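You operate a simulated robot arm through the tools that you are given. There is no shell and no other tool. Be economical: measure what you need, move in short steps, check, and stop when the job is done.

The job below is to be done with a simulated two-armed robot. You get a single attempt, and the scene is never put back.

TASK
Take the lamp collar on the packing table top and put it away on the gluing table top. Put the purple book on the packing table top away on the fitting table top. Take the buffing cloth and put it on the wall ledge top. Fetch the iron weight and set it on the folding table top. Put the mirror cloth on the mending table top away on the console shelf. Take the tea cup and leave it in the blue crate. Fetch the clothes brush and set it on the spares table top. Carry the dusty plate with both arms and set it on the spares table top. Take the frame sponge and put it on top of the landscape frame. Take the descaler jug and put it on top of the serving tray. Lift the pulley flap open. Any order will do. Set down upright: iron weight, frame sponge, descaler jug.

The check looks at the end state, three seconds after you hand in, the way a careful person would. Anything else that was tipped, shoved, dropped, spilled or broken makes it a failure. Flat cloth is picked up by pressing the open fingertips on it (5 to 10 N) and closing them slowly along it; thin cloth reads only 2 to 8 mm in the jaws.

THE ROBOT
Two 7-joint arms with two-finger parallel grippers on one trunk, on a base that drives. Base frame: it is fixed to the floor where the robot stands at the start and does not move with it; the origin is under the middle of the robot, x ahead of it, y to its left, z up. Lengths are in mm, angles in degrees, forces in N, time in s.
The left shoulder is at the start at [60, 143, 926], the right one opposite. With the tool pointing down near the work surface each hand reaches from about 100 to 640 mm from the robot's upright axis, wherever it stands, measured 20 degrees to its own side. Places, roughly: blue crate (45x29x19 cm) [1200, 200, 900]; buffing cloth (7x9x7 cm) [2400, 200, 800]; clothes brush (6x12x10 cm) [3400, -4100, 800]; console shelf [6100, 4800, 500]; descaler jug (16x9x14 cm) [7400, 600, 500]; dusty plate (25x25x3 cm) [7400, -600, 800]; fitting table top [1200, -4100, 800]; folding table top [-1100, -1500, 800]; frame sponge (6x9x10 cm) [7400, -1400, 500]; gluing table top [3200, -4100, 800]; iron weight (10x8x9 cm) [1600, -2200, 900]; lamp collar (6x6x3 cm) [500, -200, 800]; landscape frame (27x21x4 cm) [7400, -1900, 500]; mirror cloth (12x12x7 cm) [500, -2300, 800]; pulley flap [1800, -1900, 900]; purple book [1500, 0, 1000]; serving tray (26x19x3 cm) [7500, 1400, 500]; spares table top [5200, -4100, 800]; tea cup (12x8x8 cm) [0, -4100, 700]; wall ledge top [6100, 3400, 800]. Payload 1.57 kg a hand.
The TCP of each hand is the grasp point between the finger pads, 30 mm short of the fingertips. In the tool frame z runs along the fingers and y along their closing line. Largest opening 110 mm; finger width 24, thickness 12; the body of the gripper, 48 by 112 mm, starts 78 mm behind the TCP.
Orientation is told as [roll, pitch, yaw] about the base's x, y, z axes, in that order, counted from this pose: with the fingers straight down and closing along the base's y, the tool's x points along the base's -x, its y along +y and its z along -z.

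THE INTERFACE
- The arms move only by the tool apply_moves. It takes "left_rows", "right_rows" or both (then of equal length, played together; a hand with none holds still); each is a list of rows, each an object (a shift or turn left out is 0, a gripper value left out holds the last) with "slide": the shift along the base's x, y, z in mm, a list of three; "dr": the turn, a rotation vector about the base's x, y, z in degrees, a list of three; "grip": the closure in counts, from 0 (fully open) to 255 (shut). In form: [{"slide": [tx, ty, tz], "dr": [ax, ay, az], "grip": grip}, ...]. A call has 1 to 10 rows; each row is the pose to reach, as a shift and turn from the pose commanded when the call began. A row lasts 0.2 s, in which the tool goes at most 50 mm and 8.6 degrees; a call with a longer step from one row to the next is refused whole, and so is a gripper value outside its range. A pose out of reach is approached as far as the arm can. The call stops where the force on the tool passes 40 N (or 10 N more than at its start, if that is more) or the arm is blocked; 0.2 s more then pass. The fingers move at their own pace (about 45 mm/s each) and stop on an object; they squeeze with about 38 N. The grip force told is the motor's: it shows also when the fingers shut on nothing. Time passes only in rows, and 0.2 s behind the last, so rows that repeat a pose let the fingers close. The reply holds the time, the measured pose of the TCP, the force on the tool along the base axes, the opening and the grip force, in the units named above and with some noise, with the torque about the TCP (base axes, N m) and any sound that the robot's microphone picked up.
- Cameras (640 x 400 px; columns grow to the right, rows downward): "scene" is now at [43.4, -25.1, 1536]; the picture's right is [-0.32, -0.95, 0.00], its down [-0.72, 0.24, -0.65] and it looks along [0.62, -0.21, -0.76] (base axes); focal length 256 px, centre (320, 200). "left" rides on the left gripper at [70, -16, -141] in its tool frame; the picture's right is [0.23, 0.97, 0.00], its down [-0.85, 0.20, -0.48] and it looks along [-0.47, 0.11, 0.88] (tool axes); focal length 222 px, centre (320, 200). "right" rides on the right gripper at [70, 16, -141] in its tool frame; the picture's right is [-0.23, 0.97, 0.00], its down [-0.86, -0.20, -0.48] and it looks along [-0.47, -0.11, 0.88] (tool axes); focal length 222 px, centre (320, 200). There is no depth. A picture from a camera that has moved, and an enlarged one, comes with that camera's place and axes in the base frame and with its lens.
- get_image(camera): a new picture of that camera. The clock stands still meanwhile.
- move_column(by): slides the trunk up (or, below 0, down) by that many mm; the arms and the scene camera ride with it, the base frame stays. It gives what a move gives, with no picture.
- steer(legs): drives the robot by 1 to 6 legs, each [ahead, left, turn to the left] in mm, mm and degrees, along the robot's own axes; the way and the turn of a leg run together, so that a leg with both is an arc; at most 1500 mm and 180 degrees a leg. The arms and the cameras ride along, it lands a little off, and it stops where it bumps. It gives what a move gives.
- aim_head(pan, tilt): turns the head with the scene camera to pan (to the left, within 86 degrees either way) and tilt (down, from -29 to 69), counted from straight ahead of the robot. It gives what a move gives.
- inspect(camera, box): a new picture of the part [left, top, right, bottom] of that camera's present view, enlarged. The clock stands still meanwhile.
- finish_job(): hands the job in; it is judged then, once.

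Go step by step. Nothing tells you exact positions but the pictures and the camera data: compare them with the known pose of the tool, close in by small moves and look again before you grip or let go. The budget is 525 turns and 310 pictures, counting those below and the enlarged ones. Unless the task says otherwise, let go and move clear before handing in.

The tools are called by a JSON object that holds its "name" and its "arguments". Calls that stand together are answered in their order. apply_moves: Moves the arms, as the interface text tells. Its arguments: {"type":"object","properties":{"left_rows":{"type":"array","items":{"type":"object","properties":{"slide":{"type":"array","items":{"type":"number"}},"dr":{"type":"array","items":{"type":"number"}},"grip":{"type":"number"}}}},"right_rows":{"type":"array","items":{"type":"object","properties":{"slide":{"type":"array","items":{"type":"number"}},"dr":{"type":"array","items":{"type":"number"}},"grip":{"type":"number"}}}}},"required":[]} The other tools are called the same way: move_column (by) slides the trunk up or down; steer (legs) drives the base; aim_head (pan, tilt) turns the head that bears the scene camera; get_image (camera) takes a picture; inspect (camera, box) takes an enlarged picture of a part of a camera's view; finish_job () hands the job in.

At the start:

```text
time_s: 0.0
left_position: [520.8, 70.7, 1026.6]
left_ee_rot: [-0.1, 0.0, 0.0]
left_contact_force: [0.0, -0.8, -0.5]
left_moment: [0.01, 0.01, -0.02]
left_gripper_width: 110.2
left_grasp_force: 0.0
right_position: [327.6, -325.8, 1037.5]
right_ee_rot: [-0.1, -0.1, 0.0]
right_contact_force: [-0.4, -0.1, 0.0]
right_moment: [0.01, 0.01, 0.01]
right_gripper_width: 109.9
right_grasp_force: 0.0
trunk travel left (down, up): [-525.0, 65.0]
robot x, y, heading: [5.5, -4.4, -0.1]
head pan, tilt: [-18.6, 49.3]
```

scene: 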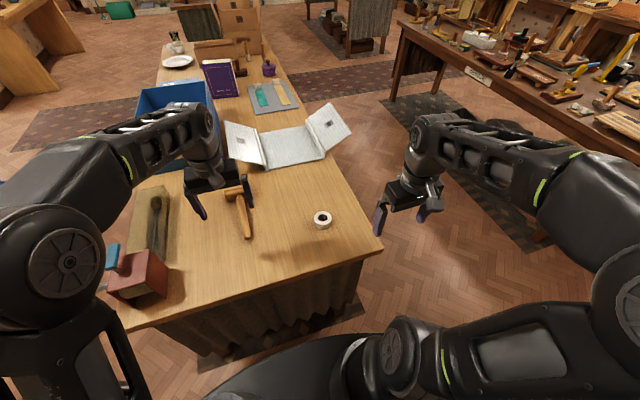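
right: 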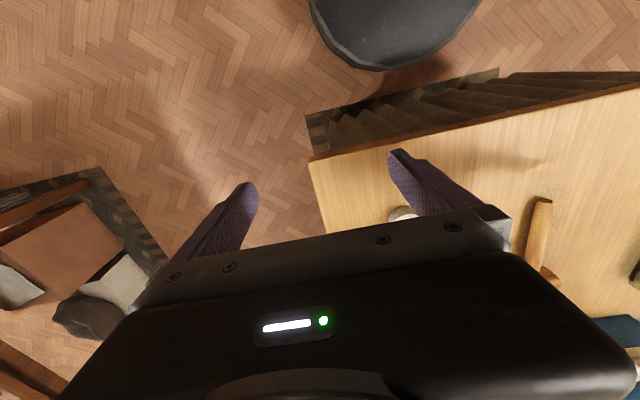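
left: 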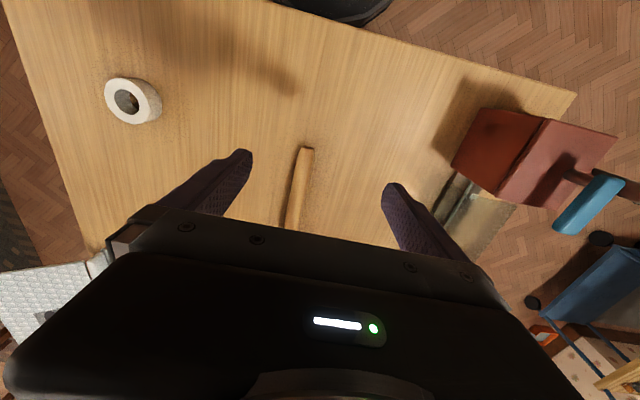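

I see the packing table ahead, with the lamp collar (white ring) at about [547, -206, ~800]. I'll bring the right hand above it and look again, and also survey the room.

{"name": "apply_moves", "arguments": {"right_rows": [{"slide": [40, 20, -10]}, {"slide": [80, 40, -20]}, {"slide": [120, 60, -40]}, {"slide": [160, 85, -55]}, {"slide": [200, 105, -70]}, {"slide": [219, 120, -85]}, {"slide": [219, 120, -85]}]}}

{"name": "get_image", "arguments": {"camera": "right"}}

{"name": "aim_head", "arguments": {"pan": -10, "tilt": 25}}

{"name": "get_image", "arguments": {"camera": "scene"}}

```text
time_s: 1.6
left_position: [519.7, 69.6, 1026.7]
left_ee_rot: [0.0, 0.0, 0.0]
left_contact_force: [0.1, -0.3, 0.4]
left_moment: [-0.01, 0.01, -0.01]
left_gripper_width: 110.0
left_grasp_force: 0.0
right_position: [547.0, -205.3, 951.3]
right_ee_rot: [0.0, -0.3, 0.0]
right_contact_force: [-0.7, -0.4, 0.2]
right_moment: [0.0, -0.02, -0.01]
right_gripper_width: 109.8
right_grasp_force: 0.1
trunk travel left (down, up): [-525.0, 65.0]
robot x, y, heading: [-3.1, 2.7, 0.0]
head pan, tilt: [-18.6, 49.3]
```

```text
306 pictures are left
camera right: at [477.3, -188.2, 1092.8], right [0.23, 0.97, 0.0], down [0.85, -0.2, 0.48], along [0.47, -0.11, -0.88], focal length 222 px, centre (320, 200)
```

right: 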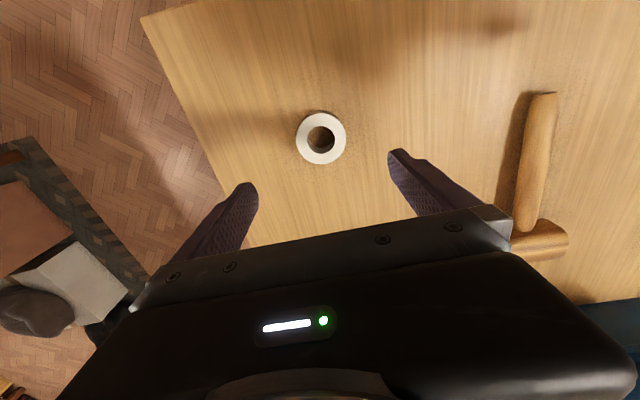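

```text
time_s: 2.5
left_position: [519.8, 70.2, 1026.9]
left_ee_rot: [0.1, 0.0, 0.0]
left_contact_force: [0.7, 0.0, 0.4]
left_moment: [0.02, -0.02, 0.0]
left_gripper_width: 109.8
left_grasp_force: 0.0
right_position: [547.4, -204.3, 951.6]
right_ee_rot: [0.0, -0.2, 0.1]
right_contact_force: [-0.9, -0.6, -0.1]
right_moment: [0.03, -0.01, 0.01]
right_gripper_width: 110.4
right_grasp_force: 0.0
trunk travel left (down, up): [-525.0, 65.0]
robot x, y, heading: [2.1, 1.2, 0.2]
head pan, tilt: [-10.0, 25.0]
```

```text
305 pictures are left
camera scene: at [60.6, -16.3, 1572.4], right [-0.17, -0.98, 0.0], down [-0.42, 0.07, -0.91], along [0.89, -0.16, -0.42], focal length 256 px, centre (320, 200)
```

scene: 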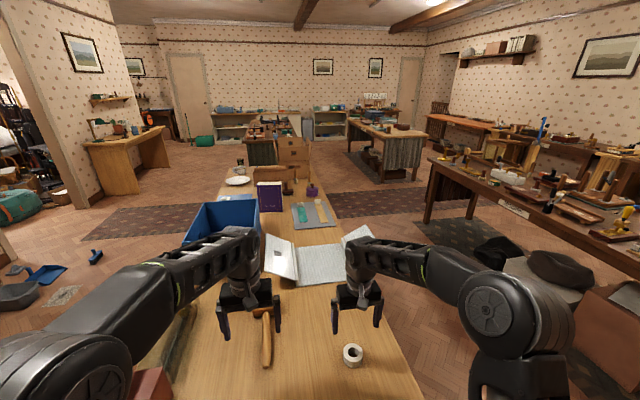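

The collar sits almost straight under the right hand. I go down to z≈850 and refine.

{"name": "apply_moves", "arguments": {"right_rows": [{"slide": [-2, 1, -40]}, {"slide": [-5, 2, -80]}, {"slide": [-5, 2, -100]}, {"slide": [-5, 2, -100]}]}}

{"name": "get_image", "arguments": {"camera": "right"}}

```text
time_s: 3.5
left_position: [520.8, 70.0, 1027.7]
left_ee_rot: [0.0, 0.1, 0.0]
left_contact_force: [-0.5, 0.0, 0.4]
left_moment: [-0.01, -0.02, 0.01]
left_gripper_width: 109.8
left_grasp_force: 0.1
right_position: [540.8, -203.9, 853.1]
right_ee_rot: [0.0, -0.2, 0.0]
right_contact_force: [-0.1, 0.6, 0.7]
right_moment: [0.01, 0.03, 0.01]
right_gripper_width: 109.9
right_grasp_force: 0.1
trunk travel left (down, up): [-525.0, 65.0]
robot x, y, heading: [1.5, -2.0, 0.0]
head pan, tilt: [-10.0, 25.0]
```

```text
304 pictures are left
camera right: at [471.3, -186.7, 992.8], right [0.23, 0.97, 0.0], down [0.85, -0.2, 0.48], along [0.47, -0.11, -0.88], focal length 222 px, centre (320, 200)
```

right: 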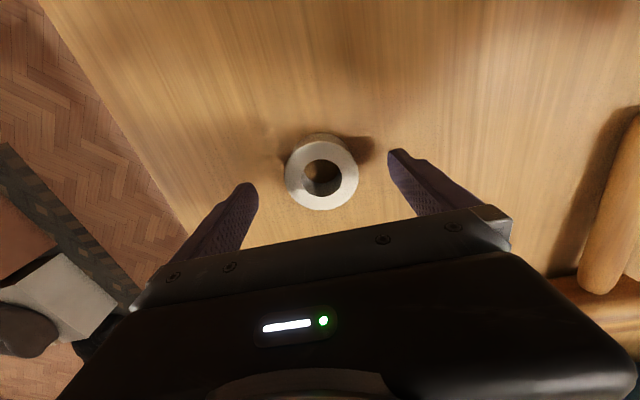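

Collar top is at z≈800, table ≈770. I lower to TCP 806, then close.

{"name": "apply_moves", "arguments": {"right_rows": [{"slide": [4, 0, -25]}, {"slide": [5, 1, -45]}, {"slide": [5, 1, -45]}, {"slide": [5, 1, -45], "grip": 120}, {"slide": [5, 1, -45], "grip": 200}, {"slide": [5, 1, -45], "grip": 200}, {"slide": [5, 1, -45], "grip": 200}, {"slide": [5, 1, -45], "grip": 200}]}}

{"name": "get_image", "arguments": {"camera": "right"}}

```text
time_s: 4.0
left_position: [520.2, 70.1, 1028.4]
left_ee_rot: [0.0, 0.1, 0.0]
left_contact_force: [-0.2, -0.2, -0.2]
left_moment: [0.01, 0.03, -0.01]
left_gripper_width: 110.0
left_grasp_force: 0.2
right_position: [545.2, -202.1, 830.7]
right_ee_rot: [0.0, 0.0, 0.2]
right_contact_force: [-9.8, -1.2, 15.8]
right_moment: [0.89, 0.4, 0.4]
right_gripper_width: 109.2
right_grasp_force: 0.1
trunk travel left (down, up): [-525.0, 65.0]
robot x, y, heading: [3.0, -0.6, -0.1]
head pan, tilt: [-10.0, 25.0]
stopped in row 2 (right hand): the force on the tool passed its limit (the readings are from after the stop); the commanded pose is now the measured one
```

```text
303 pictures are left
camera right: at [475.5, -186.2, 971.1], right [0.23, 0.97, 0.0], down [0.86, -0.2, 0.48], along [0.47, -0.11, -0.88], focal length 222 px, centre (320, 200)
```

right: 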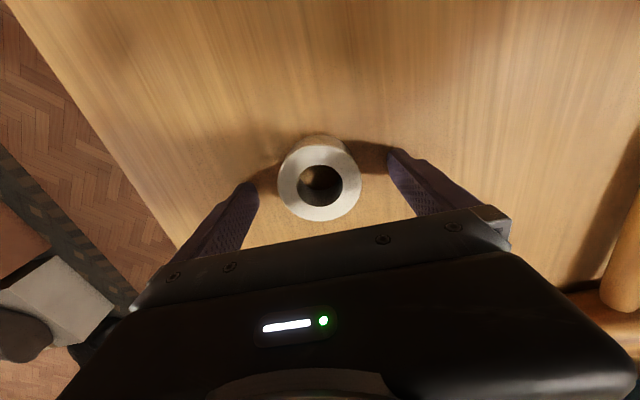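

The table is at about z=800 (fingertips touch). I back up 5 mm and close.

{"name": "apply_moves", "arguments": {"right_rows": [{"slide": [-3, 1, 5]}, {"slide": [-5, 1, 5]}, {"slide": [-5, 1, 5], "grip": 120}, {"slide": [-5, 1, 5], "grip": 200}, {"slide": [-5, 1, 5], "grip": 200}, {"slide": [-5, 1, 5], "grip": 200}, {"slide": [-5, 1, 5], "grip": 200}, {"slide": [-5, 1, 5], "grip": 200}]}}

{"name": "get_image", "arguments": {"camera": "right"}}

```text
time_s: 5.8
left_position: [521.2, 71.5, 1026.8]
left_ee_rot: [0.0, 0.0, 0.0]
left_contact_force: [0.6, -0.1, 0.0]
left_moment: [0.0, 0.01, 0.01]
left_gripper_width: 110.0
left_grasp_force: 0.1
right_position: [540.6, -202.5, 834.1]
right_ee_rot: [0.0, -0.1, 0.0]
right_contact_force: [0.4, 0.4, -0.3]
right_moment: [0.14, -0.01, 0.02]
right_gripper_width: 57.6
right_grasp_force: 37.9
trunk travel left (down, up): [-525.0, 65.0]
robot x, y, heading: [2.2, 0.3, 0.1]
head pan, tilt: [-10.0, 25.0]
```

```text
302 pictures are left
camera right: at [471.6, -185.3, 974.4], right [0.23, 0.97, 0.0], down [0.85, -0.2, 0.48], along [0.47, -0.11, -0.88], focal length 222 px, centre (320, 200)
```

right: 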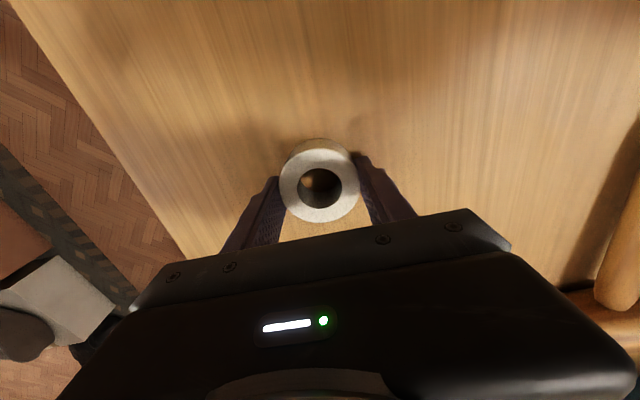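

The collar is held (57.6 mm). I lift it, tuck both hands, then drive along the corridor on the table's right side.

{"name": "apply_moves", "arguments": {"right_rows": [{"slide": [0, 0, 45]}, {"slide": [-10, -10, 90]}, {"slide": [-50, -30, 130]}, {"slide": [-90, -50, 150]}, {"slide": [-130, -70, 170]}, {"slide": [-170, -90, 190]}, {"slide": [-200, -110, 200]}, {"slide": [-210, -120, 200]}], "left_rows": [{"slide": [-25, 20, 0]}, {"slide": [-50, 50, 0]}, {"slide": [-75, 80, 0]}, {"slide": [-100, 110, 0]}, {"slide": [-130, 140, 0]}, {"slide": [-160, 170, 0]}, {"slide": [-180, 190, 0]}, {"slide": [-190, 200, 5]}]}}

{"name": "steer", "arguments": {"legs": [[0, -800, 0], [1500, 0, 0]]}}

{"name": "get_image", "arguments": {"camera": "scene"}}

```text
refused: row 3 steps farther than a row can; nothing moved
```

```text
time_s: 17.1
left_position: [2018.0, -713.6, 1027.4]
left_ee_rot: [0.1, 0.0, 0.8]
left_contact_force: [-0.6, 0.5, 0.2]
left_moment: [0.02, -0.01, -0.01]
left_gripper_width: 109.8
left_grasp_force: 0.0
right_position: [2042.7, -987.8, 833.2]
right_ee_rot: [0.0, -0.1, 0.9]
right_contact_force: [0.3, -0.7, 0.5]
right_moment: [-0.02, 0.01, 0.03]
right_gripper_width: 57.4
right_grasp_force: 37.6
trunk travel left (down, up): [-525.0, 65.0]
robot x, y, heading: [1494.1, -791.5, 0.8]
head pan, tilt: [-10.0, 25.0]
```

```text
301 pictures are left
camera scene: at [1560.3, -808.7, 1572.5], right [-0.16, -0.99, 0.0], down [-0.42, 0.07, -0.91], along [0.89, -0.14, -0.42], focal length 256 px, centre (320, 200)
```

scene: 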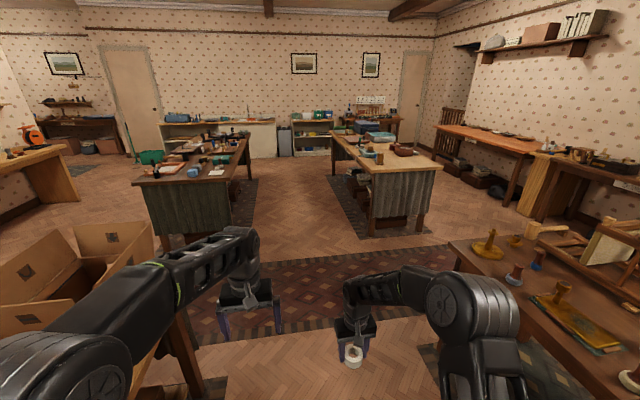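

The refused tuck meant the collar slid off the table edge low, but nothing was struck and it's still held. I now tuck with shorter steps.

{"name": "apply_moves", "arguments": {"right_rows": [{"slide": [0, 0, 45]}, {"slide": [-10, 0, 90]}, {"slide": [-30, -10, 130]}, {"slide": [-60, -20, 165]}, {"slide": [-95, -30, 195]}, {"slide": [-135, -40, 210]}, {"slide": [-175, -50, 215]}, {"slide": [-200, -60, 215]}], "left_rows": [{"slide": [-25, 10, 0]}, {"slide": [-50, 20, 0]}, {"slide": [-75, 30, 0]}, {"slide": [-100, 50, 0]}, {"slide": [-130, 70, 0]}, {"slide": [-160, 90, 0]}, {"slide": [-180, 110, 10]}, {"slide": [-190, 130, 20]}]}}

{"name": "aim_head", "arguments": {"pan": 60, "tilt": 35}}

{"name": "get_image", "arguments": {"camera": "scene"}}

```text
time_s: 18.9
left_position: [1827.2, -584.3, 1045.9]
left_ee_rot: [0.1, 0.0, 0.7]
left_contact_force: [0.3, 0.6, 0.2]
left_moment: [-0.02, 0.01, 0.0]
left_gripper_width: 109.7
left_grasp_force: 0.0
right_position: [1841.4, -1046.7, 1049.7]
right_ee_rot: [0.0, -0.2, 0.9]
right_contact_force: [-0.4, -0.3, -0.5]
right_moment: [0.02, -0.02, 0.01]
right_gripper_width: 57.5
right_grasp_force: 38.2
trunk travel left (down, up): [-525.0, 65.0]
robot x, y, heading: [1499.5, -794.4, 0.9]
head pan, tilt: [-10.0, 25.0]
```

```text
time_s: 20.3
left_position: [1827.5, -585.3, 1047.4]
left_ee_rot: [0.0, 0.1, 0.8]
left_contact_force: [-0.7, 0.0, -0.2]
left_moment: [0.01, 0.02, -0.03]
left_gripper_width: 109.8
left_grasp_force: 0.0
right_position: [1841.8, -1045.9, 1050.5]
right_ee_rot: [-0.1, -0.1, 0.9]
right_contact_force: [0.4, 0.9, 0.1]
right_moment: [0.02, -0.03, -0.02]
right_gripper_width: 57.2
right_grasp_force: 38.4
trunk travel left (down, up): [-525.0, 65.0]
robot x, y, heading: [1501.1, -793.5, 0.9]
head pan, tilt: [60.0, 35.0]
```

```text
300 pictures are left
camera scene: at [1511.8, -717.1, 1556.8], right [0.87, -0.49, 0.0], down [-0.28, -0.5, -0.82], along [0.4, 0.72, -0.57], focal length 256 px, centre (320, 200)
```

scene: 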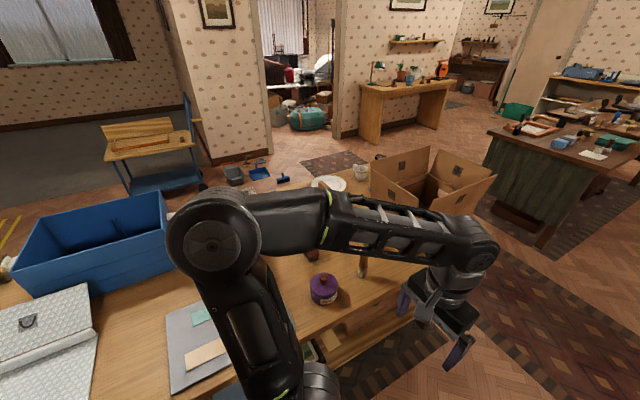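

The arm blocks the view of the book. I turn to face the table.

{"name": "steer", "arguments": {"legs": [[0, 0, 89]]}}

{"name": "aim_head", "arguments": {"pan": 0, "tilt": 40}}

{"name": "get_image", "arguments": {"camera": "scene"}}

```text
time_s: 24.5
left_position: [1295.2, -461.0, 1046.6]
left_ee_rot: [0.0, 0.0, 90.2]
left_contact_force: [-0.1, -0.1, 0.0]
left_moment: [0.0, -0.01, 0.01]
left_gripper_width: 110.0
left_grasp_force: 0.0
right_position: [1756.0, -452.6, 1048.7]
right_ee_rot: [-0.1, -0.1, 90.3]
right_contact_force: [0.4, -0.2, 0.1]
right_moment: [-0.01, -0.02, -0.03]
right_gripper_width: 57.0
right_grasp_force: 38.2
trunk travel left (down, up): [-525.0, 65.0]
robot x, y, heading: [1499.7, -793.5, 90.5]
head pan, tilt: [60.0, 35.0]
```

```text
time_s: 25.8
left_position: [1294.1, -462.6, 1045.9]
left_ee_rot: [0.1, 0.0, 90.2]
left_contact_force: [0.7, 0.0, -0.3]
left_moment: [0.01, 0.02, 0.0]
left_gripper_width: 110.2
left_grasp_force: 0.1
right_position: [1756.7, -452.6, 1049.9]
right_ee_rot: [0.0, -0.1, 90.3]
right_contact_force: [0.3, 1.2, -0.9]
right_moment: [-0.01, 0.02, -0.02]
right_gripper_width: 57.4
right_grasp_force: 38.6
trunk travel left (down, up): [-525.0, 65.0]
robot x, y, heading: [1499.8, -792.2, 90.3]
head pan, tilt: [0.0, 40.0]
```

```text
299 pictures are left
camera scene: at [1498.5, -738.4, 1549.2], right [1.0, 0.0, 0.0], down [0.0, -0.64, -0.77], along [0.0, 0.77, -0.64], focal length 256 px, centre (320, 200)
```

scene: 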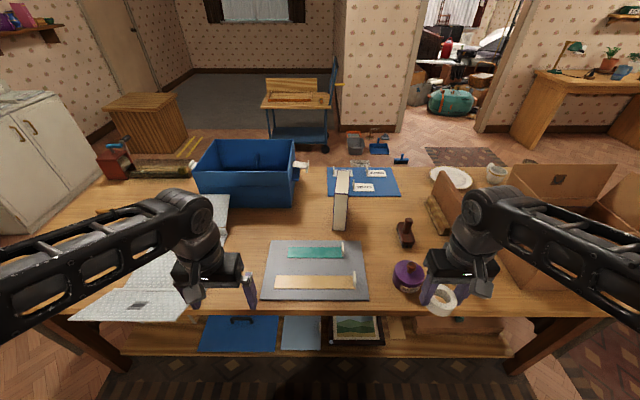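

The book stands at about x=1576, y from -25 to ~130, top z≈1060, thin along x. I shift right 90 and approach the table by 160.

{"name": "steer", "arguments": {"legs": [[0, -90, 0], [160, 0, 0]]}}

{"name": "get_image", "arguments": {"camera": "scene"}}

```text
time_s: 27.9
left_position: [1382.9, -300.8, 1045.6]
left_ee_rot: [-0.1, 0.1, 90.2]
left_contact_force: [0.8, -0.2, -0.2]
left_moment: [-0.04, 0.0, -0.01]
left_gripper_width: 110.0
left_grasp_force: 0.0
right_position: [1844.3, -290.1, 1049.0]
right_ee_rot: [-0.1, -0.2, 90.4]
right_contact_force: [-0.8, 1.0, -0.7]
right_moment: [-0.02, 0.01, 0.01]
right_gripper_width: 56.9
right_grasp_force: 37.9
trunk travel left (down, up): [-525.0, 65.0]
robot x, y, heading: [1591.7, -628.9, 90.0]
head pan, tilt: [0.0, 40.0]
```

```text
298 pictures are left
camera scene: at [1586.9, -576.2, 1549.1], right [1.0, 0.01, 0.0], down [0.0, -0.64, -0.77], along [0.0, 0.77, -0.64], focal length 256 px, centre (320, 200)
```

scene: 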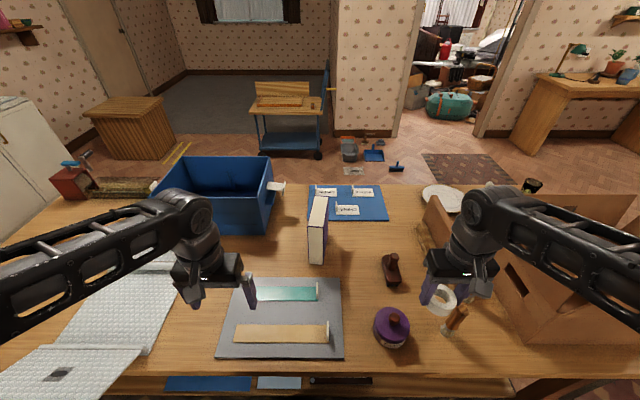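

{"name": "inspect", "arguments": {"camera": "scene", "box": [260, 170, 400, 280]}}

```text
3.64 times, centred on (330, 225) of scene
camera zoom: at [1586.9, -576.2, 1549.1], right [1.0, 0.01, 0.0], down [0.0, -0.64, -0.77], along [0.0, 0.77, -0.64], focal length 930 px, centre (284, 109)
```

zoom: 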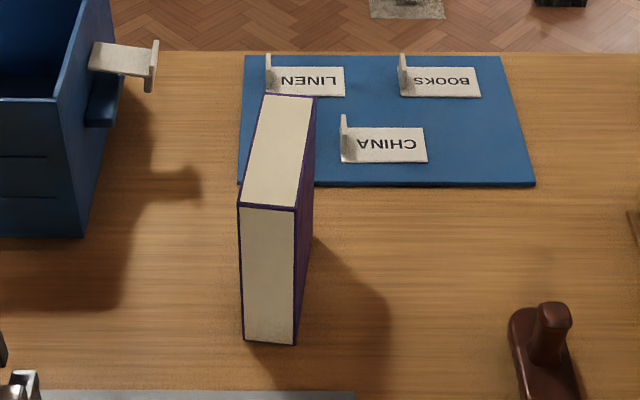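

The book's top centre is at about (1583, 44, 989), 48 mm thick, turned about 8°. I bring the left hand above it.

{"name": "apply_moves", "arguments": {"left_rows": [{"slide": [15, 35, 15]}, {"slide": [35, 73, 30], "dr": [0, 0, -2]}, {"slide": [57, 113, 40], "dr": [0, 0, -4]}, {"slide": [81, 153, 40], "dr": [0, 0, -6]}, {"slide": [105, 195, 40], "dr": [0, 0, -8]}, {"slide": [129, 235, 40], "dr": [0, 0, -8]}, {"slide": [155, 275, 40], "dr": [0, 0, -8]}, {"slide": [180, 312, 40], "dr": [0, 0, -8]}, {"slide": [200, 341, 40], "dr": [0, 0, -8]}, {"slide": [200, 341, 40], "dr": [0, 0, -8]}]}}

{"name": "get_image", "arguments": {"camera": "left"}}

```text
time_s: 30.1
left_position: [1543.1, -75.5, 1065.1]
left_ee_rot: [0.0, -0.1, 82.2]
left_contact_force: [0.2, -0.7, -0.1]
left_moment: [0.01, 0.0, 0.0]
left_gripper_width: 110.1
left_grasp_force: 0.1
left hand out of reach, approached as far as the arm can: row 6, 7, 8, 9, 10
right_position: [1843.6, -291.1, 1048.8]
right_ee_rot: [-0.1, -0.1, 90.5]
right_contact_force: [-0.3, -0.6, -0.5]
right_moment: [0.0, -0.04, -0.01]
right_gripper_width: 57.0
right_grasp_force: 38.2
trunk travel left (down, up): [-525.0, 65.0]
robot x, y, heading: [1583.9, -631.6, 90.3]
head pan, tilt: [0.0, 40.0]
```

```text
296 pictures are left
camera left: at [1551.1, -148.2, 1207.5], right [-1.0, -0.1, 0.0], down [-0.08, 0.87, 0.48], along [-0.04, 0.48, -0.88], focal length 222 px, centre (320, 200)
```

left: 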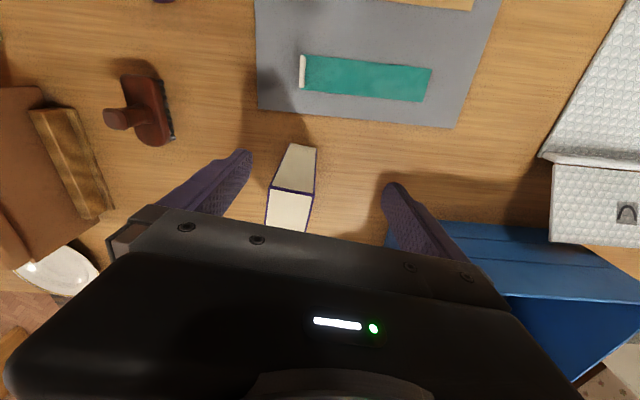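

Straight-down reach ends short. I'll tilt the hand 45° forward so it reaches the book's upper front corner.

{"name": "apply_moves", "arguments": {"left_rows": [{"slide": [4, -20, 0], "dr": [7.4, -1, 0]}, {"slide": [8, -30, -5], "dr": [14.9, -2.1, 0]}, {"slide": [12, -30, -10], "dr": [22.3, -3.1, 0]}, {"slide": [16, -20, -20], "dr": [29.7, -4.2, 0]}, {"slide": [20, -10, -30], "dr": [37.2, -5.2, 0]}, {"slide": [25, 5, -38], "dr": [44.6, -6.3, 0]}, {"slide": [25, 5, -38], "dr": [44.6, -6.3, 0]}]}}

{"name": "get_image", "arguments": {"camera": "left"}}

{"name": "inspect", "arguments": {"camera": "scene", "box": [200, 150, 440, 300]}}

```text
time_s: 31.7
left_position: [1569.6, -70.1, 1024.7]
left_ee_rot: [-0.4, -45.1, 82.5]
left_contact_force: [0.9, 1.0, 0.2]
left_moment: [-0.01, -0.03, 0.01]
left_gripper_width: 109.9
left_grasp_force: 0.1
right_position: [1843.4, -291.7, 1049.7]
right_ee_rot: [-0.1, -0.1, 90.4]
right_contact_force: [-0.5, 0.0, -1.2]
right_moment: [-0.01, -0.01, 0.01]
right_gripper_width: 56.9
right_grasp_force: 37.9
trunk travel left (down, up): [-525.0, 65.0]
robot x, y, heading: [1589.3, -633.0, 90.4]
head pan, tilt: [0.0, 40.0]
```

```text
295 pictures are left
camera left: at [1565.0, -220.7, 1076.2], right [-0.99, -0.03, -0.17], down [-0.17, 0.29, 0.94], along [0.02, 0.96, -0.29], focal length 222 px, centre (320, 200)
```

left: 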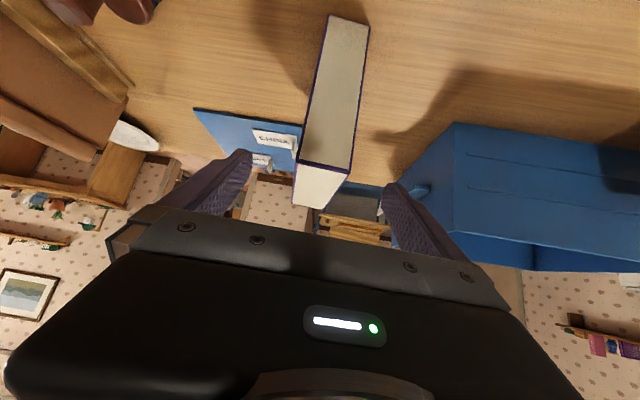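

```text
2.67 times, centred on (320, 225) of scene
camera zoom: at [1586.4, -577.8, 1549.2], right [1.0, 0.01, 0.0], down [0.0, -0.64, -0.77], along [0.0, 0.77, -0.64], focal length 682 px, centre (320, 133)
```

zoom: 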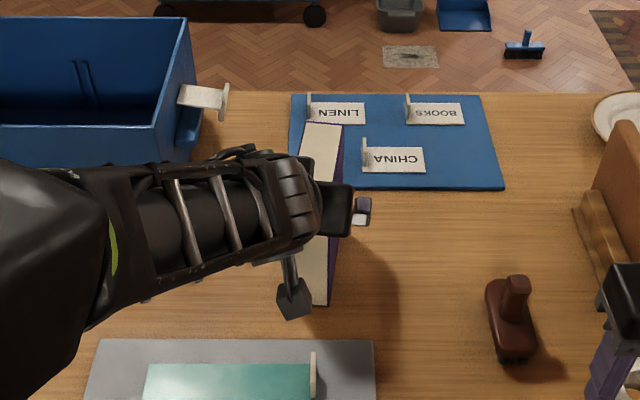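

The book lies between the fingers. I move in along the finger direction and close.

{"name": "apply_moves", "arguments": {"left_rows": [{"slide": [3, 27, -25]}, {"slide": [6, 52, -48]}, {"slide": [8, 70, -64]}, {"slide": [8, 70, -64], "grip": 100}, {"slide": [8, 70, -64], "grip": 200}, {"slide": [8, 70, -64], "grip": 200}, {"slide": [8, 70, -64], "grip": 200}, {"slide": [8, 70, -64], "grip": 200}]}}

{"name": "get_image", "arguments": {"camera": "left"}}

```text
time_s: 33.5
left_position: [1575.7, 0.0, 961.9]
left_ee_rot: [-0.2, -45.0, 82.4]
left_contact_force: [-4.1, 1.0, 0.4]
left_moment: [0.24, 0.79, 0.15]
left_gripper_width: 52.2
left_grasp_force: 26.1
right_position: [1844.4, -291.0, 1048.8]
right_ee_rot: [-0.1, -0.2, 90.4]
right_contact_force: [0.3, -0.2, -1.0]
right_moment: [-0.02, 0.01, 0.01]
right_gripper_width: 56.9
right_grasp_force: 37.8
trunk travel left (down, up): [-525.0, 65.0]
robot x, y, heading: [1590.6, -629.7, 90.3]
head pan, tilt: [0.0, 40.0]
```

```text
293 pictures are left
camera left: at [1572.4, -150.8, 1012.3], right [-0.99, -0.03, -0.16], down [-0.16, 0.29, 0.94], along [0.02, 0.96, -0.29], focal length 222 px, centre (320, 200)
```

left: 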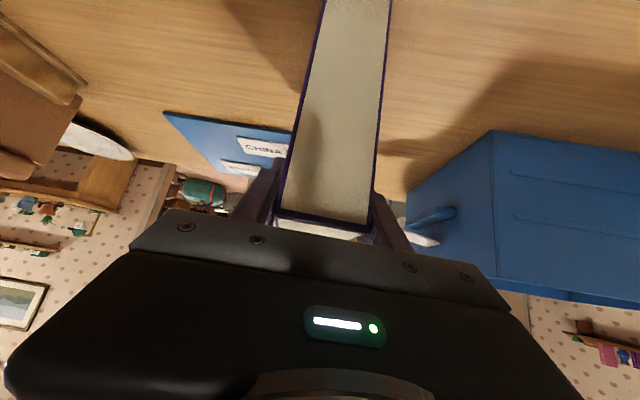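

Contact is nearly made; I hold the close, then lift.

{"name": "apply_moves", "arguments": {"left_rows": [{"grip": 220}, {"grip": 220}, {"grip": 220}, {"slide": [0, 0, 10]}, {"slide": [0, 0, 30]}, {"slide": [0, 0, 60]}, {"slide": [0, 0, 90]}, {"slide": [0, 0, 110]}, {"slide": [0, 0, 110]}]}}

{"name": "get_image", "arguments": {"camera": "left"}}

```text
time_s: 35.5
left_position: [1575.9, 0.2, 1069.9]
left_ee_rot: [-0.4, -44.8, 82.5]
left_contact_force: [0.1, -0.6, -9.3]
left_moment: [-0.36, 0.05, 0.0]
left_gripper_width: 51.8
left_grasp_force: 38.1
right_position: [1843.8, -291.2, 1049.3]
right_ee_rot: [0.0, -0.1, 90.4]
right_contact_force: [0.7, 0.5, -0.8]
right_moment: [0.0, -0.01, -0.01]
right_gripper_width: 56.8
right_grasp_force: 38.1
trunk travel left (down, up): [-525.0, 65.0]
robot x, y, heading: [1589.0, -633.6, 90.1]
head pan, tilt: [0.0, 40.0]
```

```text
292 pictures are left
camera left: at [1573.8, -150.3, 1121.6], right [-0.99, -0.03, -0.16], down [-0.17, 0.29, 0.94], along [0.02, 0.96, -0.29], focal length 222 px, centre (320, 200)
```

left: 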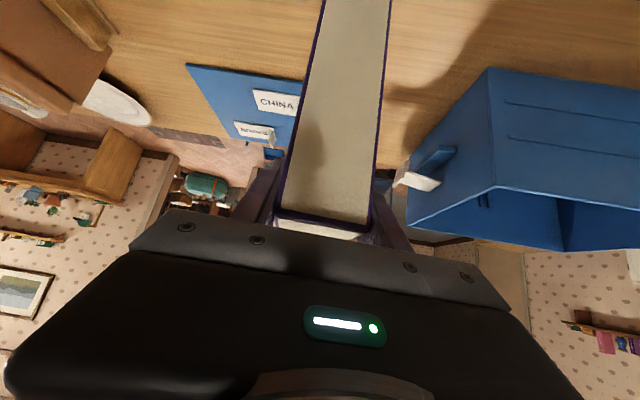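

The book is lifted (0.95 kg). I pull it close, back off, and turn toward +x.

{"name": "apply_moves", "arguments": {"left_rows": [{"slide": [-5, -45, 0]}, {"slide": [-10, -90, 0]}, {"slide": [-15, -135, 0]}, {"slide": [-20, -180, 0]}, {"slide": [-30, -220, 0]}, {"slide": [-40, -260, 0]}, {"slide": [-50, -280, 0]}, {"slide": [-50, -280, 0]}]}}

{"name": "steer", "arguments": {"legs": [[-280, 0, 0], [0, 0, -90], [1500, 0, 0]]}}

{"name": "aim_head", "arguments": {"pan": -40, "tilt": 25}}

{"name": "get_image", "arguments": {"camera": "scene"}}

```text
time_s: 37.3
left_position: [1535.9, -270.0, 1082.8]
left_ee_rot: [-0.2, -44.9, 82.5]
left_contact_force: [0.6, -0.2, -9.4]
left_moment: [-0.33, 0.04, -0.01]
left_gripper_width: 51.8
left_grasp_force: 37.8
left hand out of reach, approached as far as the arm can: row 7, 8
right_position: [1843.4, -292.1, 1049.3]
right_ee_rot: [0.0, -0.2, 90.3]
right_contact_force: [0.1, 0.0, -1.1]
right_moment: [-0.01, 0.0, -0.02]
right_gripper_width: 57.1
right_grasp_force: 37.9
trunk travel left (down, up): [-525.0, 65.0]
robot x, y, heading: [1590.9, -635.5, 90.4]
head pan, tilt: [0.0, 40.0]
```

```text
time_s: 50.1
left_position: [3445.1, -834.3, 1082.7]
left_ee_rot: [-0.3, -44.9, -7.0]
left_contact_force: [0.4, 0.4, -9.5]
left_moment: [0.05, 0.34, -0.02]
left_gripper_width: 51.9
left_grasp_force: 37.9
right_position: [3427.4, -1144.9, 1048.5]
right_ee_rot: [0.0, -0.1, 1.0]
right_contact_force: [0.1, 0.3, -0.1]
right_moment: [0.03, -0.01, -0.03]
right_gripper_width: 56.9
right_grasp_force: 38.2
trunk travel left (down, up): [-525.0, 65.0]
robot x, y, heading: [3083.9, -897.5, 1.2]
head pan, tilt: [0.0, 40.0]
```

```text
time_s: 51.2
left_position: [3446.3, -835.9, 1083.0]
left_ee_rot: [-0.3, -44.9, -7.0]
left_contact_force: [-0.5, 0.2, -9.0]
left_moment: [0.04, 0.34, 0.01]
left_gripper_width: 51.8
left_grasp_force: 37.7
right_position: [3427.6, -1144.3, 1049.2]
right_ee_rot: [0.0, -0.1, 1.1]
right_contact_force: [0.4, 0.2, -0.3]
right_moment: [-0.04, 0.02, -0.01]
right_gripper_width: 56.9
right_grasp_force: 38.1
trunk travel left (down, up): [-525.0, 65.0]
robot x, y, heading: [3084.3, -887.8, 1.1]
head pan, tilt: [-40.0, 25.0]
```

```text
291 pictures are left
camera scene: at [3126.0, -950.4, 1572.5], right [-0.63, -0.78, 0.0], down [-0.33, 0.27, -0.91], along [0.7, -0.57, -0.42], focal length 256 px, centre (320, 200)
```

scene: 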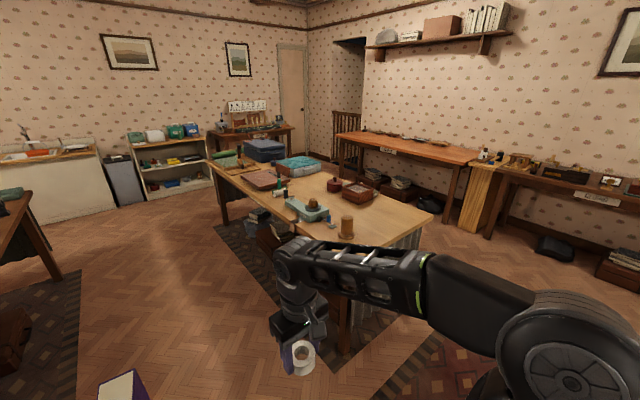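

I turn to face the wall tables and drive toward the gluing table.

{"name": "steer", "arguments": {"legs": [[0, 0, -91], [1500, 0, 0], [500, 0, 0]]}}

{"name": "aim_head", "arguments": {"pan": 0, "tilt": 30}}

{"name": "get_image", "arguments": {"camera": "scene"}}

```text
time_s: 65.0
left_position: [3134.4, -3253.5, 1082.3]
left_ee_rot: [-0.3, -44.9, -97.3]
left_contact_force: [-1.0, -0.8, -9.3]
left_moment: [0.34, -0.05, 0.01]
left_gripper_width: 52.0
left_grasp_force: 38.2
right_position: [2826.9, -3234.2, 1049.3]
right_ee_rot: [0.0, -0.1, -89.4]
right_contact_force: [0.0, -0.6, -1.4]
right_moment: [0.02, 0.0, 0.02]
right_gripper_width: 57.0
right_grasp_force: 38.3
trunk travel left (down, up): [-525.0, 65.0]
robot x, y, heading: [3079.6, -2890.1, -89.2]
head pan, tilt: [-40.0, 25.0]
```

```text
time_s: 66.1
left_position: [3135.6, -3253.7, 1082.2]
left_ee_rot: [-0.3, -44.8, -97.4]
left_contact_force: [0.2, -0.9, -9.1]
left_moment: [0.31, -0.06, -0.01]
left_gripper_width: 51.9
left_grasp_force: 38.5
right_position: [2825.8, -3232.1, 1049.4]
right_ee_rot: [0.0, -0.1, -89.5]
right_contact_force: [-0.3, -0.6, -0.8]
right_moment: [0.0, 0.01, 0.03]
right_gripper_width: 56.9
right_grasp_force: 38.5
trunk travel left (down, up): [-525.0, 65.0]
robot x, y, heading: [3081.4, -2884.8, -89.4]
head pan, tilt: [0.0, 30.0]
```

```text
290 pictures are left
camera scene: at [3081.9, -2951.7, 1564.5], right [-1.0, -0.01, 0.0], down [0.0, 0.5, -0.87], along [0.01, -0.87, -0.5], focal length 256 px, centre (320, 200)
```

scene: 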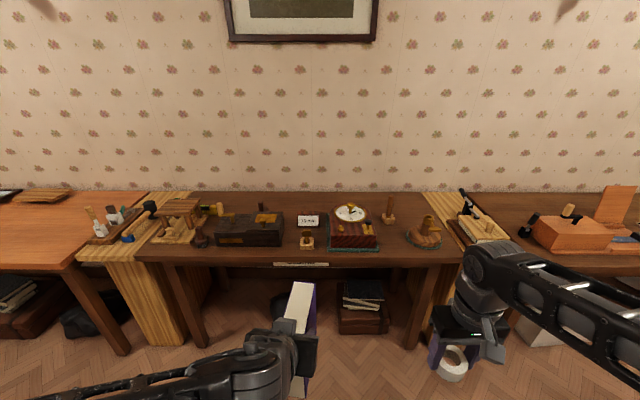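

{"name": "inspect", "arguments": {"camera": "scene", "box": [70, 180, 290, 290]}}

{"name": "inspect", "arguments": {"camera": "scene", "box": [280, 180, 500, 290]}}

```text
2.91 times, centred on (180, 235) of scene
camera zoom: at [3081.9, -2951.7, 1564.5], right [-1.0, -0.01, 0.0], down [0.0, 0.5, -0.87], along [0.01, -0.87, -0.5], focal length 744 px, centre (727, 98)
```

zoom: 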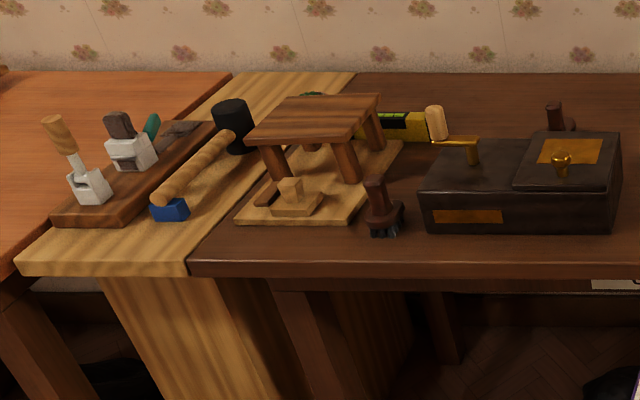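

```text
2.91 times, centred on (390, 235) of scene
camera zoom: at [3081.9, -2951.7, 1564.5], right [-1.0, -0.01, 0.0], down [0.0, 0.5, -0.87], along [0.01, -0.87, -0.5], focal length 744 px, centre (116, 98)
```

zoom: 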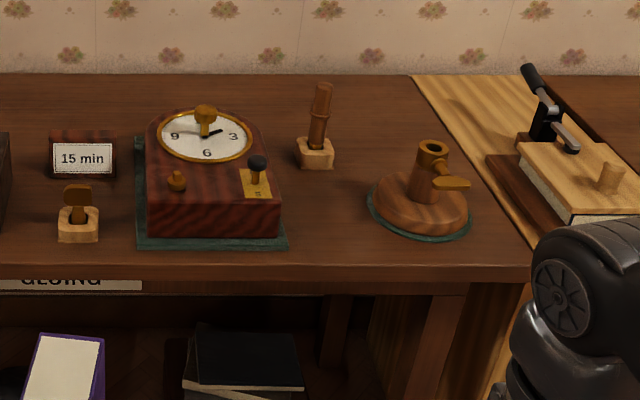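

I see the gluing table with clutter; a free spot is near (2757, -3900) right of the timer box. I drive closer.

{"name": "steer", "arguments": {"legs": [[430, 0, 0]]}}

{"name": "aim_head", "arguments": {"pan": 0, "tilt": 40}}

{"name": "get_image", "arguments": {"camera": "scene"}}

{"name": "get_image", "arguments": {"camera": "right"}}

```text
time_s: 68.7
left_position: [3137.5, -3677.9, 1081.6]
left_ee_rot: [-0.3, -44.8, -97.3]
left_contact_force: [-0.4, -0.7, -9.1]
left_moment: [0.34, -0.07, 0.01]
left_gripper_width: 51.9
left_grasp_force: 38.0
right_position: [2830.4, -3657.2, 1049.5]
right_ee_rot: [0.0, -0.1, -89.4]
right_contact_force: [-0.5, 0.3, -1.8]
right_moment: [0.02, 0.0, 0.02]
right_gripper_width: 56.9
right_grasp_force: 38.2
trunk travel left (down, up): [-525.0, 65.0]
robot x, y, heading: [3084.9, -3318.2, -89.4]
head pan, tilt: [0.0, 30.0]
```

```text
time_s: 69.4
left_position: [3138.2, -3677.8, 1082.5]
left_ee_rot: [-0.2, -44.8, -97.3]
left_contact_force: [-1.0, 0.2, -9.1]
left_moment: [0.36, -0.06, -0.03]
left_gripper_width: 51.8
left_grasp_force: 37.6
right_position: [2830.4, -3657.7, 1050.6]
right_ee_rot: [0.1, -0.1, -89.4]
right_contact_force: [0.4, 0.0, -0.6]
right_moment: [-0.01, 0.02, 0.0]
right_gripper_width: 56.9
right_grasp_force: 38.3
trunk travel left (down, up): [-525.0, 65.0]
robot x, y, heading: [3087.7, -3314.3, -89.5]
head pan, tilt: [0.0, 40.0]
```

```text
287 pictures are left
camera scene: at [3085.6, -3371.2, 1549.2], right [-1.0, -0.01, 0.0], down [-0.01, 0.64, -0.77], along [0.01, -0.77, -0.64], focal length 256 px, centre (320, 200)
```

scene: 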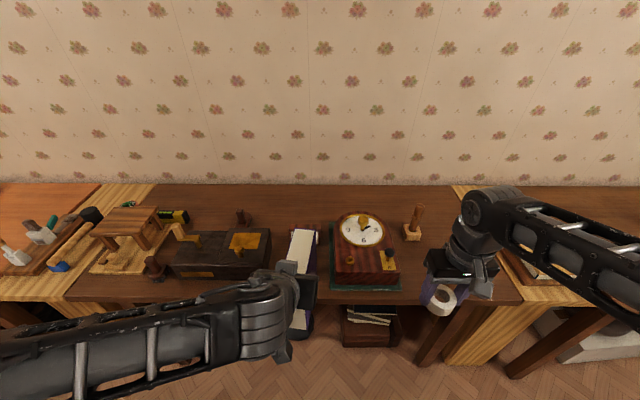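

```text
286 pictures are left
camera right: at [2846.6, -3586.6, 1190.1], right [0.98, -0.22, 0.0], down [-0.19, -0.86, 0.48], along [-0.1, -0.47, -0.88], focal length 222 px, centre (320, 200)
```

right: 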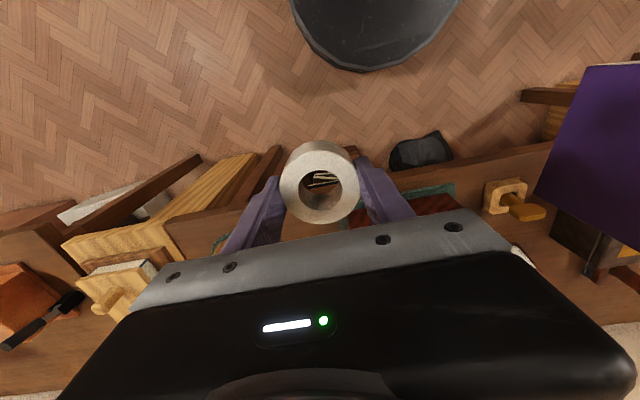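

{"name": "steer", "arguments": {"legs": [[90, 0, 0]]}}

{"name": "apply_moves", "arguments": {"right_rows": [{"slide": [-20, -25, 0]}, {"slide": [-40, -55, -10]}, {"slide": [-55, -90, -20]}, {"slide": [-65, -130, -25]}, {"slide": [-70, -165, -30]}, {"slide": [-70, -185, -40]}, {"slide": [-70, -185, -60]}, {"slide": [-70, -185, -60]}]}}

{"name": "get_image", "arguments": {"camera": "right"}}

{"name": "get_image", "arguments": {"camera": "scene"}}

```text
time_s: 70.5
left_position: [3139.6, -3768.3, 1081.2]
left_ee_rot: [-0.2, -44.8, -97.3]
left_contact_force: [-0.3, -1.3, -8.6]
left_moment: [0.32, -0.05, 0.02]
left_gripper_width: 51.7
left_grasp_force: 38.2
right_position: [2831.0, -3749.4, 1048.9]
right_ee_rot: [-0.1, 0.0, -89.4]
right_contact_force: [0.3, -0.5, -1.3]
right_moment: [0.06, 0.0, 0.03]
right_gripper_width: 56.8
right_grasp_force: 37.4
trunk travel left (down, up): [-525.0, 65.0]
robot x, y, heading: [3087.5, -3400.1, -89.4]
head pan, tilt: [0.0, 40.0]
```

```text
time_s: 72.3
left_position: [3140.1, -3767.2, 1083.1]
left_ee_rot: [-0.1, -44.9, -97.2]
left_contact_force: [0.2, -1.4, -8.0]
left_moment: [0.34, -0.04, -0.02]
left_gripper_width: 51.8
left_grasp_force: 38.0
right_position: [2760.3, -3932.8, 989.2]
right_ee_rot: [0.0, -0.2, -89.5]
right_contact_force: [-0.5, 0.6, -0.2]
right_moment: [0.02, 0.02, -0.03]
right_gripper_width: 57.0
right_grasp_force: 37.4
trunk travel left (down, up): [-525.0, 65.0]
robot x, y, heading: [3086.8, -3402.6, -89.3]
head pan, tilt: [0.0, 40.0]
```

```text
285 pictures are left
camera right: at [2777.8, -3861.5, 1130.0], right [0.98, -0.22, 0.0], down [-0.19, -0.86, 0.48], along [-0.1, -0.47, -0.88], focal length 222 px, centre (320, 200)
```

right: 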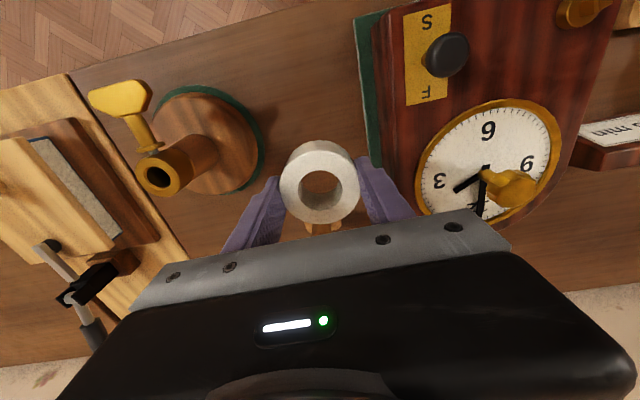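

```text
284 pictures are left
camera scene: at [3086.6, -3460.7, 1549.2], right [-1.0, -0.01, 0.0], down [-0.01, 0.64, -0.77], along [0.01, -0.77, -0.64], focal length 256 px, centre (320, 200)
```

scene: 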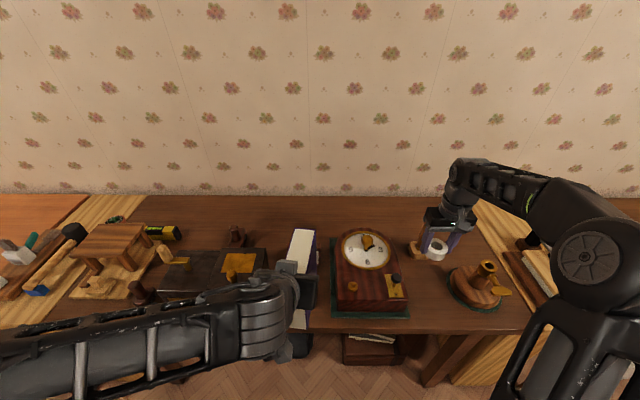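

The spot under the collar is clear, with about 75 mm to each side. I lower it.

{"name": "apply_moves", "arguments": {"right_rows": [{"slide": [0, 0, -45]}, {"slide": [0, 0, -90]}, {"slide": [0, 0, -125]}, {"slide": [0, 0, -140]}, {"slide": [0, 0, -148]}, {"slide": [0, 0, -152]}]}}

{"name": "get_image", "arguments": {"camera": "right"}}

```text
time_s: 73.7
left_position: [3139.7, -3767.3, 1082.4]
left_ee_rot: [-0.2, -44.9, -97.3]
left_contact_force: [0.4, 1.2, -8.8]
left_moment: [0.33, -0.03, -0.04]
left_gripper_width: 51.8
left_grasp_force: 37.8
right_position: [2762.5, -3931.4, 834.8]
right_ee_rot: [0.0, -0.1, -89.5]
right_contact_force: [0.1, 0.0, -1.2]
right_moment: [0.01, -0.01, 0.01]
right_gripper_width: 56.7
right_grasp_force: 38.2
trunk travel left (down, up): [-525.0, 65.0]
robot x, y, heading: [3085.5, -3406.8, -89.3]
head pan, tilt: [0.0, 40.0]
```

```text
283 pictures are left
camera right: at [2777.9, -3861.4, 977.5], right [0.98, -0.22, 0.0], down [-0.19, -0.86, 0.48], along [-0.1, -0.47, -0.88], focal length 222 px, centre (320, 200)
```

right: 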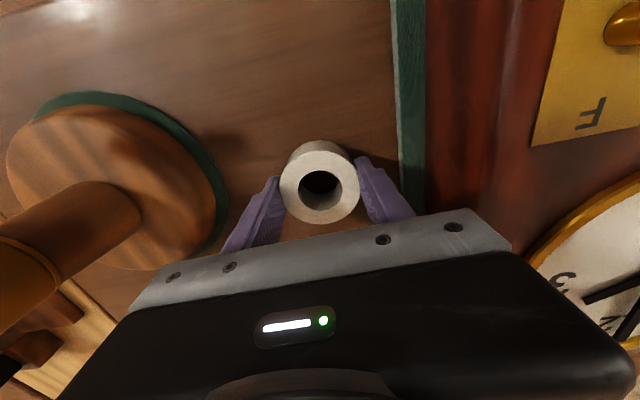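

{"name": "apply_moves", "arguments": {"right_rows": [{"slide": [0, 0, -2]}, {"slide": [0, 0, -4]}, {"slide": [0, 0, -5]}]}}

```text
time_s: 74.5
left_position: [3141.0, -3766.2, 1082.8]
left_ee_rot: [-0.2, -44.8, -97.3]
left_contact_force: [-0.1, 0.0, -9.4]
left_moment: [0.3, -0.03, 0.05]
left_gripper_width: 52.0
left_grasp_force: 37.7
right_position: [2759.8, -3932.4, 833.9]
right_ee_rot: [-0.1, -0.2, -89.4]
right_contact_force: [-0.6, 0.9, 11.3]
right_moment: [0.27, -0.16, 0.04]
right_gripper_width: 57.3
right_grasp_force: 38.1
trunk travel left (down, up): [-525.0, 65.0]
robot x, y, heading: [3088.0, -3405.3, -89.4]
head pan, tilt: [0.0, 40.0]
```

The collar touches the table. I open the fingers a little and lift away.

{"name": "apply_moves", "arguments": {"right_rows": [{"grip": 85}, {"grip": 75}, {"grip": 70}, {"grip": 70}, {"slide": [0, 0, 20]}, {"slide": [0, 0, 60]}, {"slide": [0, 0, 105]}, {"slide": [0, 0, 150]}]}}

{"name": "get_image", "arguments": {"camera": "right"}}

{"name": "inspect", "arguments": {"camera": "scene", "box": [80, 190, 300, 330]}}

```text
time_s: 76.3
left_position: [3140.8, -3766.4, 1083.7]
left_ee_rot: [-0.1, -44.8, -97.3]
left_contact_force: [0.4, -0.8, -9.2]
left_moment: [0.31, -0.06, 0.06]
left_gripper_width: 52.0
left_grasp_force: 38.2
right_position: [2762.0, -3931.6, 982.5]
right_ee_rot: [0.0, -0.2, -89.5]
right_contact_force: [0.0, 0.9, 0.2]
right_moment: [-0.01, -0.01, 0.0]
right_gripper_width: 79.7
right_grasp_force: 0.0
trunk travel left (down, up): [-525.0, 65.0]
robot x, y, heading: [3086.1, -3405.2, -89.6]
head pan, tilt: [0.0, 40.0]
```

```text
282 pictures are left
camera right: at [2777.3, -3860.9, 1123.5], right [0.98, -0.22, 0.0], down [-0.19, -0.86, 0.48], along [-0.1, -0.47, -0.88], focal length 222 px, centre (320, 200)
```

right: 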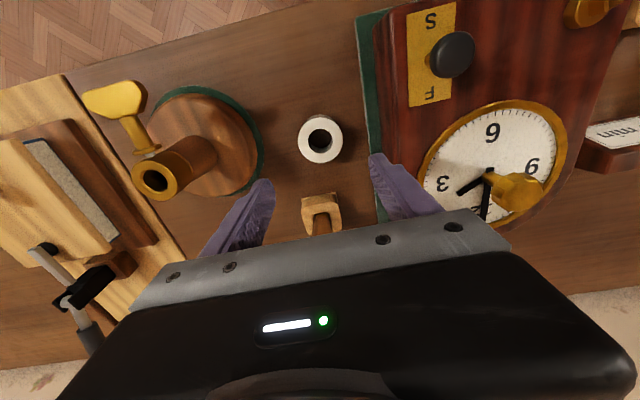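

```text
2.86 times, centred on (190, 260) of scene
camera zoom: at [3086.7, -3460.1, 1549.1], right [-1.0, -0.01, 0.0], down [-0.01, 0.64, -0.77], along [0.01, -0.77, -0.64], focal length 731 px, centre (691, 29)
```

zoom: 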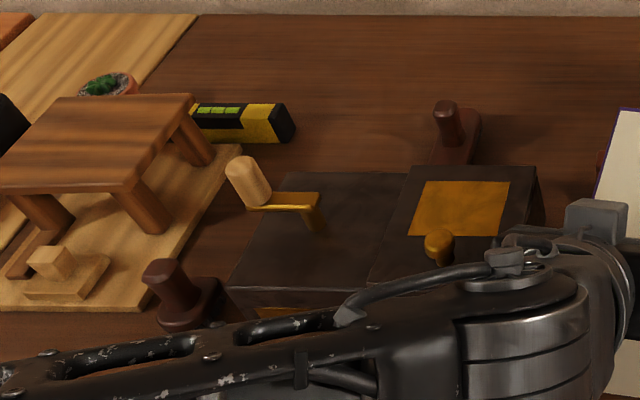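

The collar is placed and clear. The clothes brush is the one behind the dark box at about (3403, -4080). First I deliver the book, so I retract the right hand, back off, and go to the fitting table.

{"name": "apply_moves", "arguments": {"right_rows": [{"slide": [0, 20, 40]}, {"slide": [15, 60, 60]}, {"slide": [30, 100, 65]}, {"slide": [50, 140, 65]}, {"slide": [70, 180, 65]}, {"slide": [70, 190, 65]}]}}

{"name": "steer", "arguments": {"legs": [[-350, 0, 0], [0, -1500, 0], [0, -420, 0]]}}

{"name": "aim_head", "arguments": {"pan": 0, "tilt": 30}}

{"name": "get_image", "arguments": {"camera": "scene"}}

```text
time_s: 77.7
left_position: [3140.5, -3766.9, 1082.2]
left_ee_rot: [-0.1, -44.9, -97.3]
left_contact_force: [-0.4, -0.9, -9.4]
left_moment: [0.36, -0.04, 0.01]
left_gripper_width: 52.3
left_grasp_force: 37.6
right_position: [2830.9, -3741.1, 1047.6]
right_ee_rot: [0.1, -0.2, -89.4]
right_contact_force: [-0.4, 0.1, 0.1]
right_moment: [-0.03, 0.01, -0.03]
right_gripper_width: 79.7
right_grasp_force: 0.0
trunk travel left (down, up): [-525.0, 65.0]
robot x, y, heading: [3084.5, -3408.0, -89.3]
head pan, tilt: [0.0, 40.0]
```

```text
time_s: 89.2
left_position: [1218.0, -3442.4, 1082.6]
left_ee_rot: [-0.3, -44.8, -96.8]
left_contact_force: [-1.3, -1.5, -9.2]
left_moment: [0.35, -0.02, 0.0]
left_gripper_width: 51.8
left_grasp_force: 38.1
right_position: [908.9, -3418.2, 1048.1]
right_ee_rot: [0.1, 0.0, -89.1]
right_contact_force: [1.7, -0.1, 0.9]
right_moment: [-0.02, -0.05, -0.03]
right_gripper_width: 79.9
right_grasp_force: 0.0
trunk travel left (down, up): [-525.0, 65.0]
robot x, y, heading: [1163.8, -3077.9, -89.3]
head pan, tilt: [0.0, 40.0]
```

```text
time_s: 89.9
left_position: [1218.5, -3441.9, 1081.6]
left_ee_rot: [-0.1, -44.8, -96.9]
left_contact_force: [-0.6, 0.4, -9.7]
left_moment: [0.31, -0.06, -0.02]
left_gripper_width: 51.9
left_grasp_force: 37.9
right_position: [909.9, -3417.2, 1047.5]
right_ee_rot: [0.0, 0.0, -89.0]
right_contact_force: [0.3, -0.4, 0.4]
right_moment: [0.01, -0.01, 0.01]
right_gripper_width: 79.6
right_grasp_force: 0.1
trunk travel left (down, up): [-525.0, 65.0]
robot x, y, heading: [1160.1, -3077.1, -89.2]
head pan, tilt: [0.0, 30.0]
```

```text
280 pictures are left
camera scene: at [1162.8, -3140.5, 1564.5], right [-1.0, -0.02, 0.0], down [-0.01, 0.5, -0.87], along [0.01, -0.87, -0.5], focal length 256 px, centre (320, 200)
```

scene: 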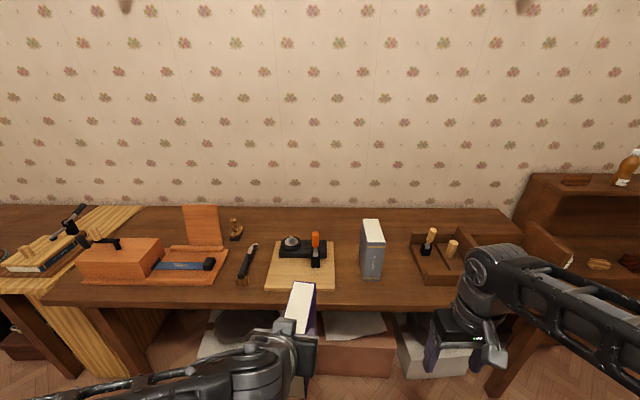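

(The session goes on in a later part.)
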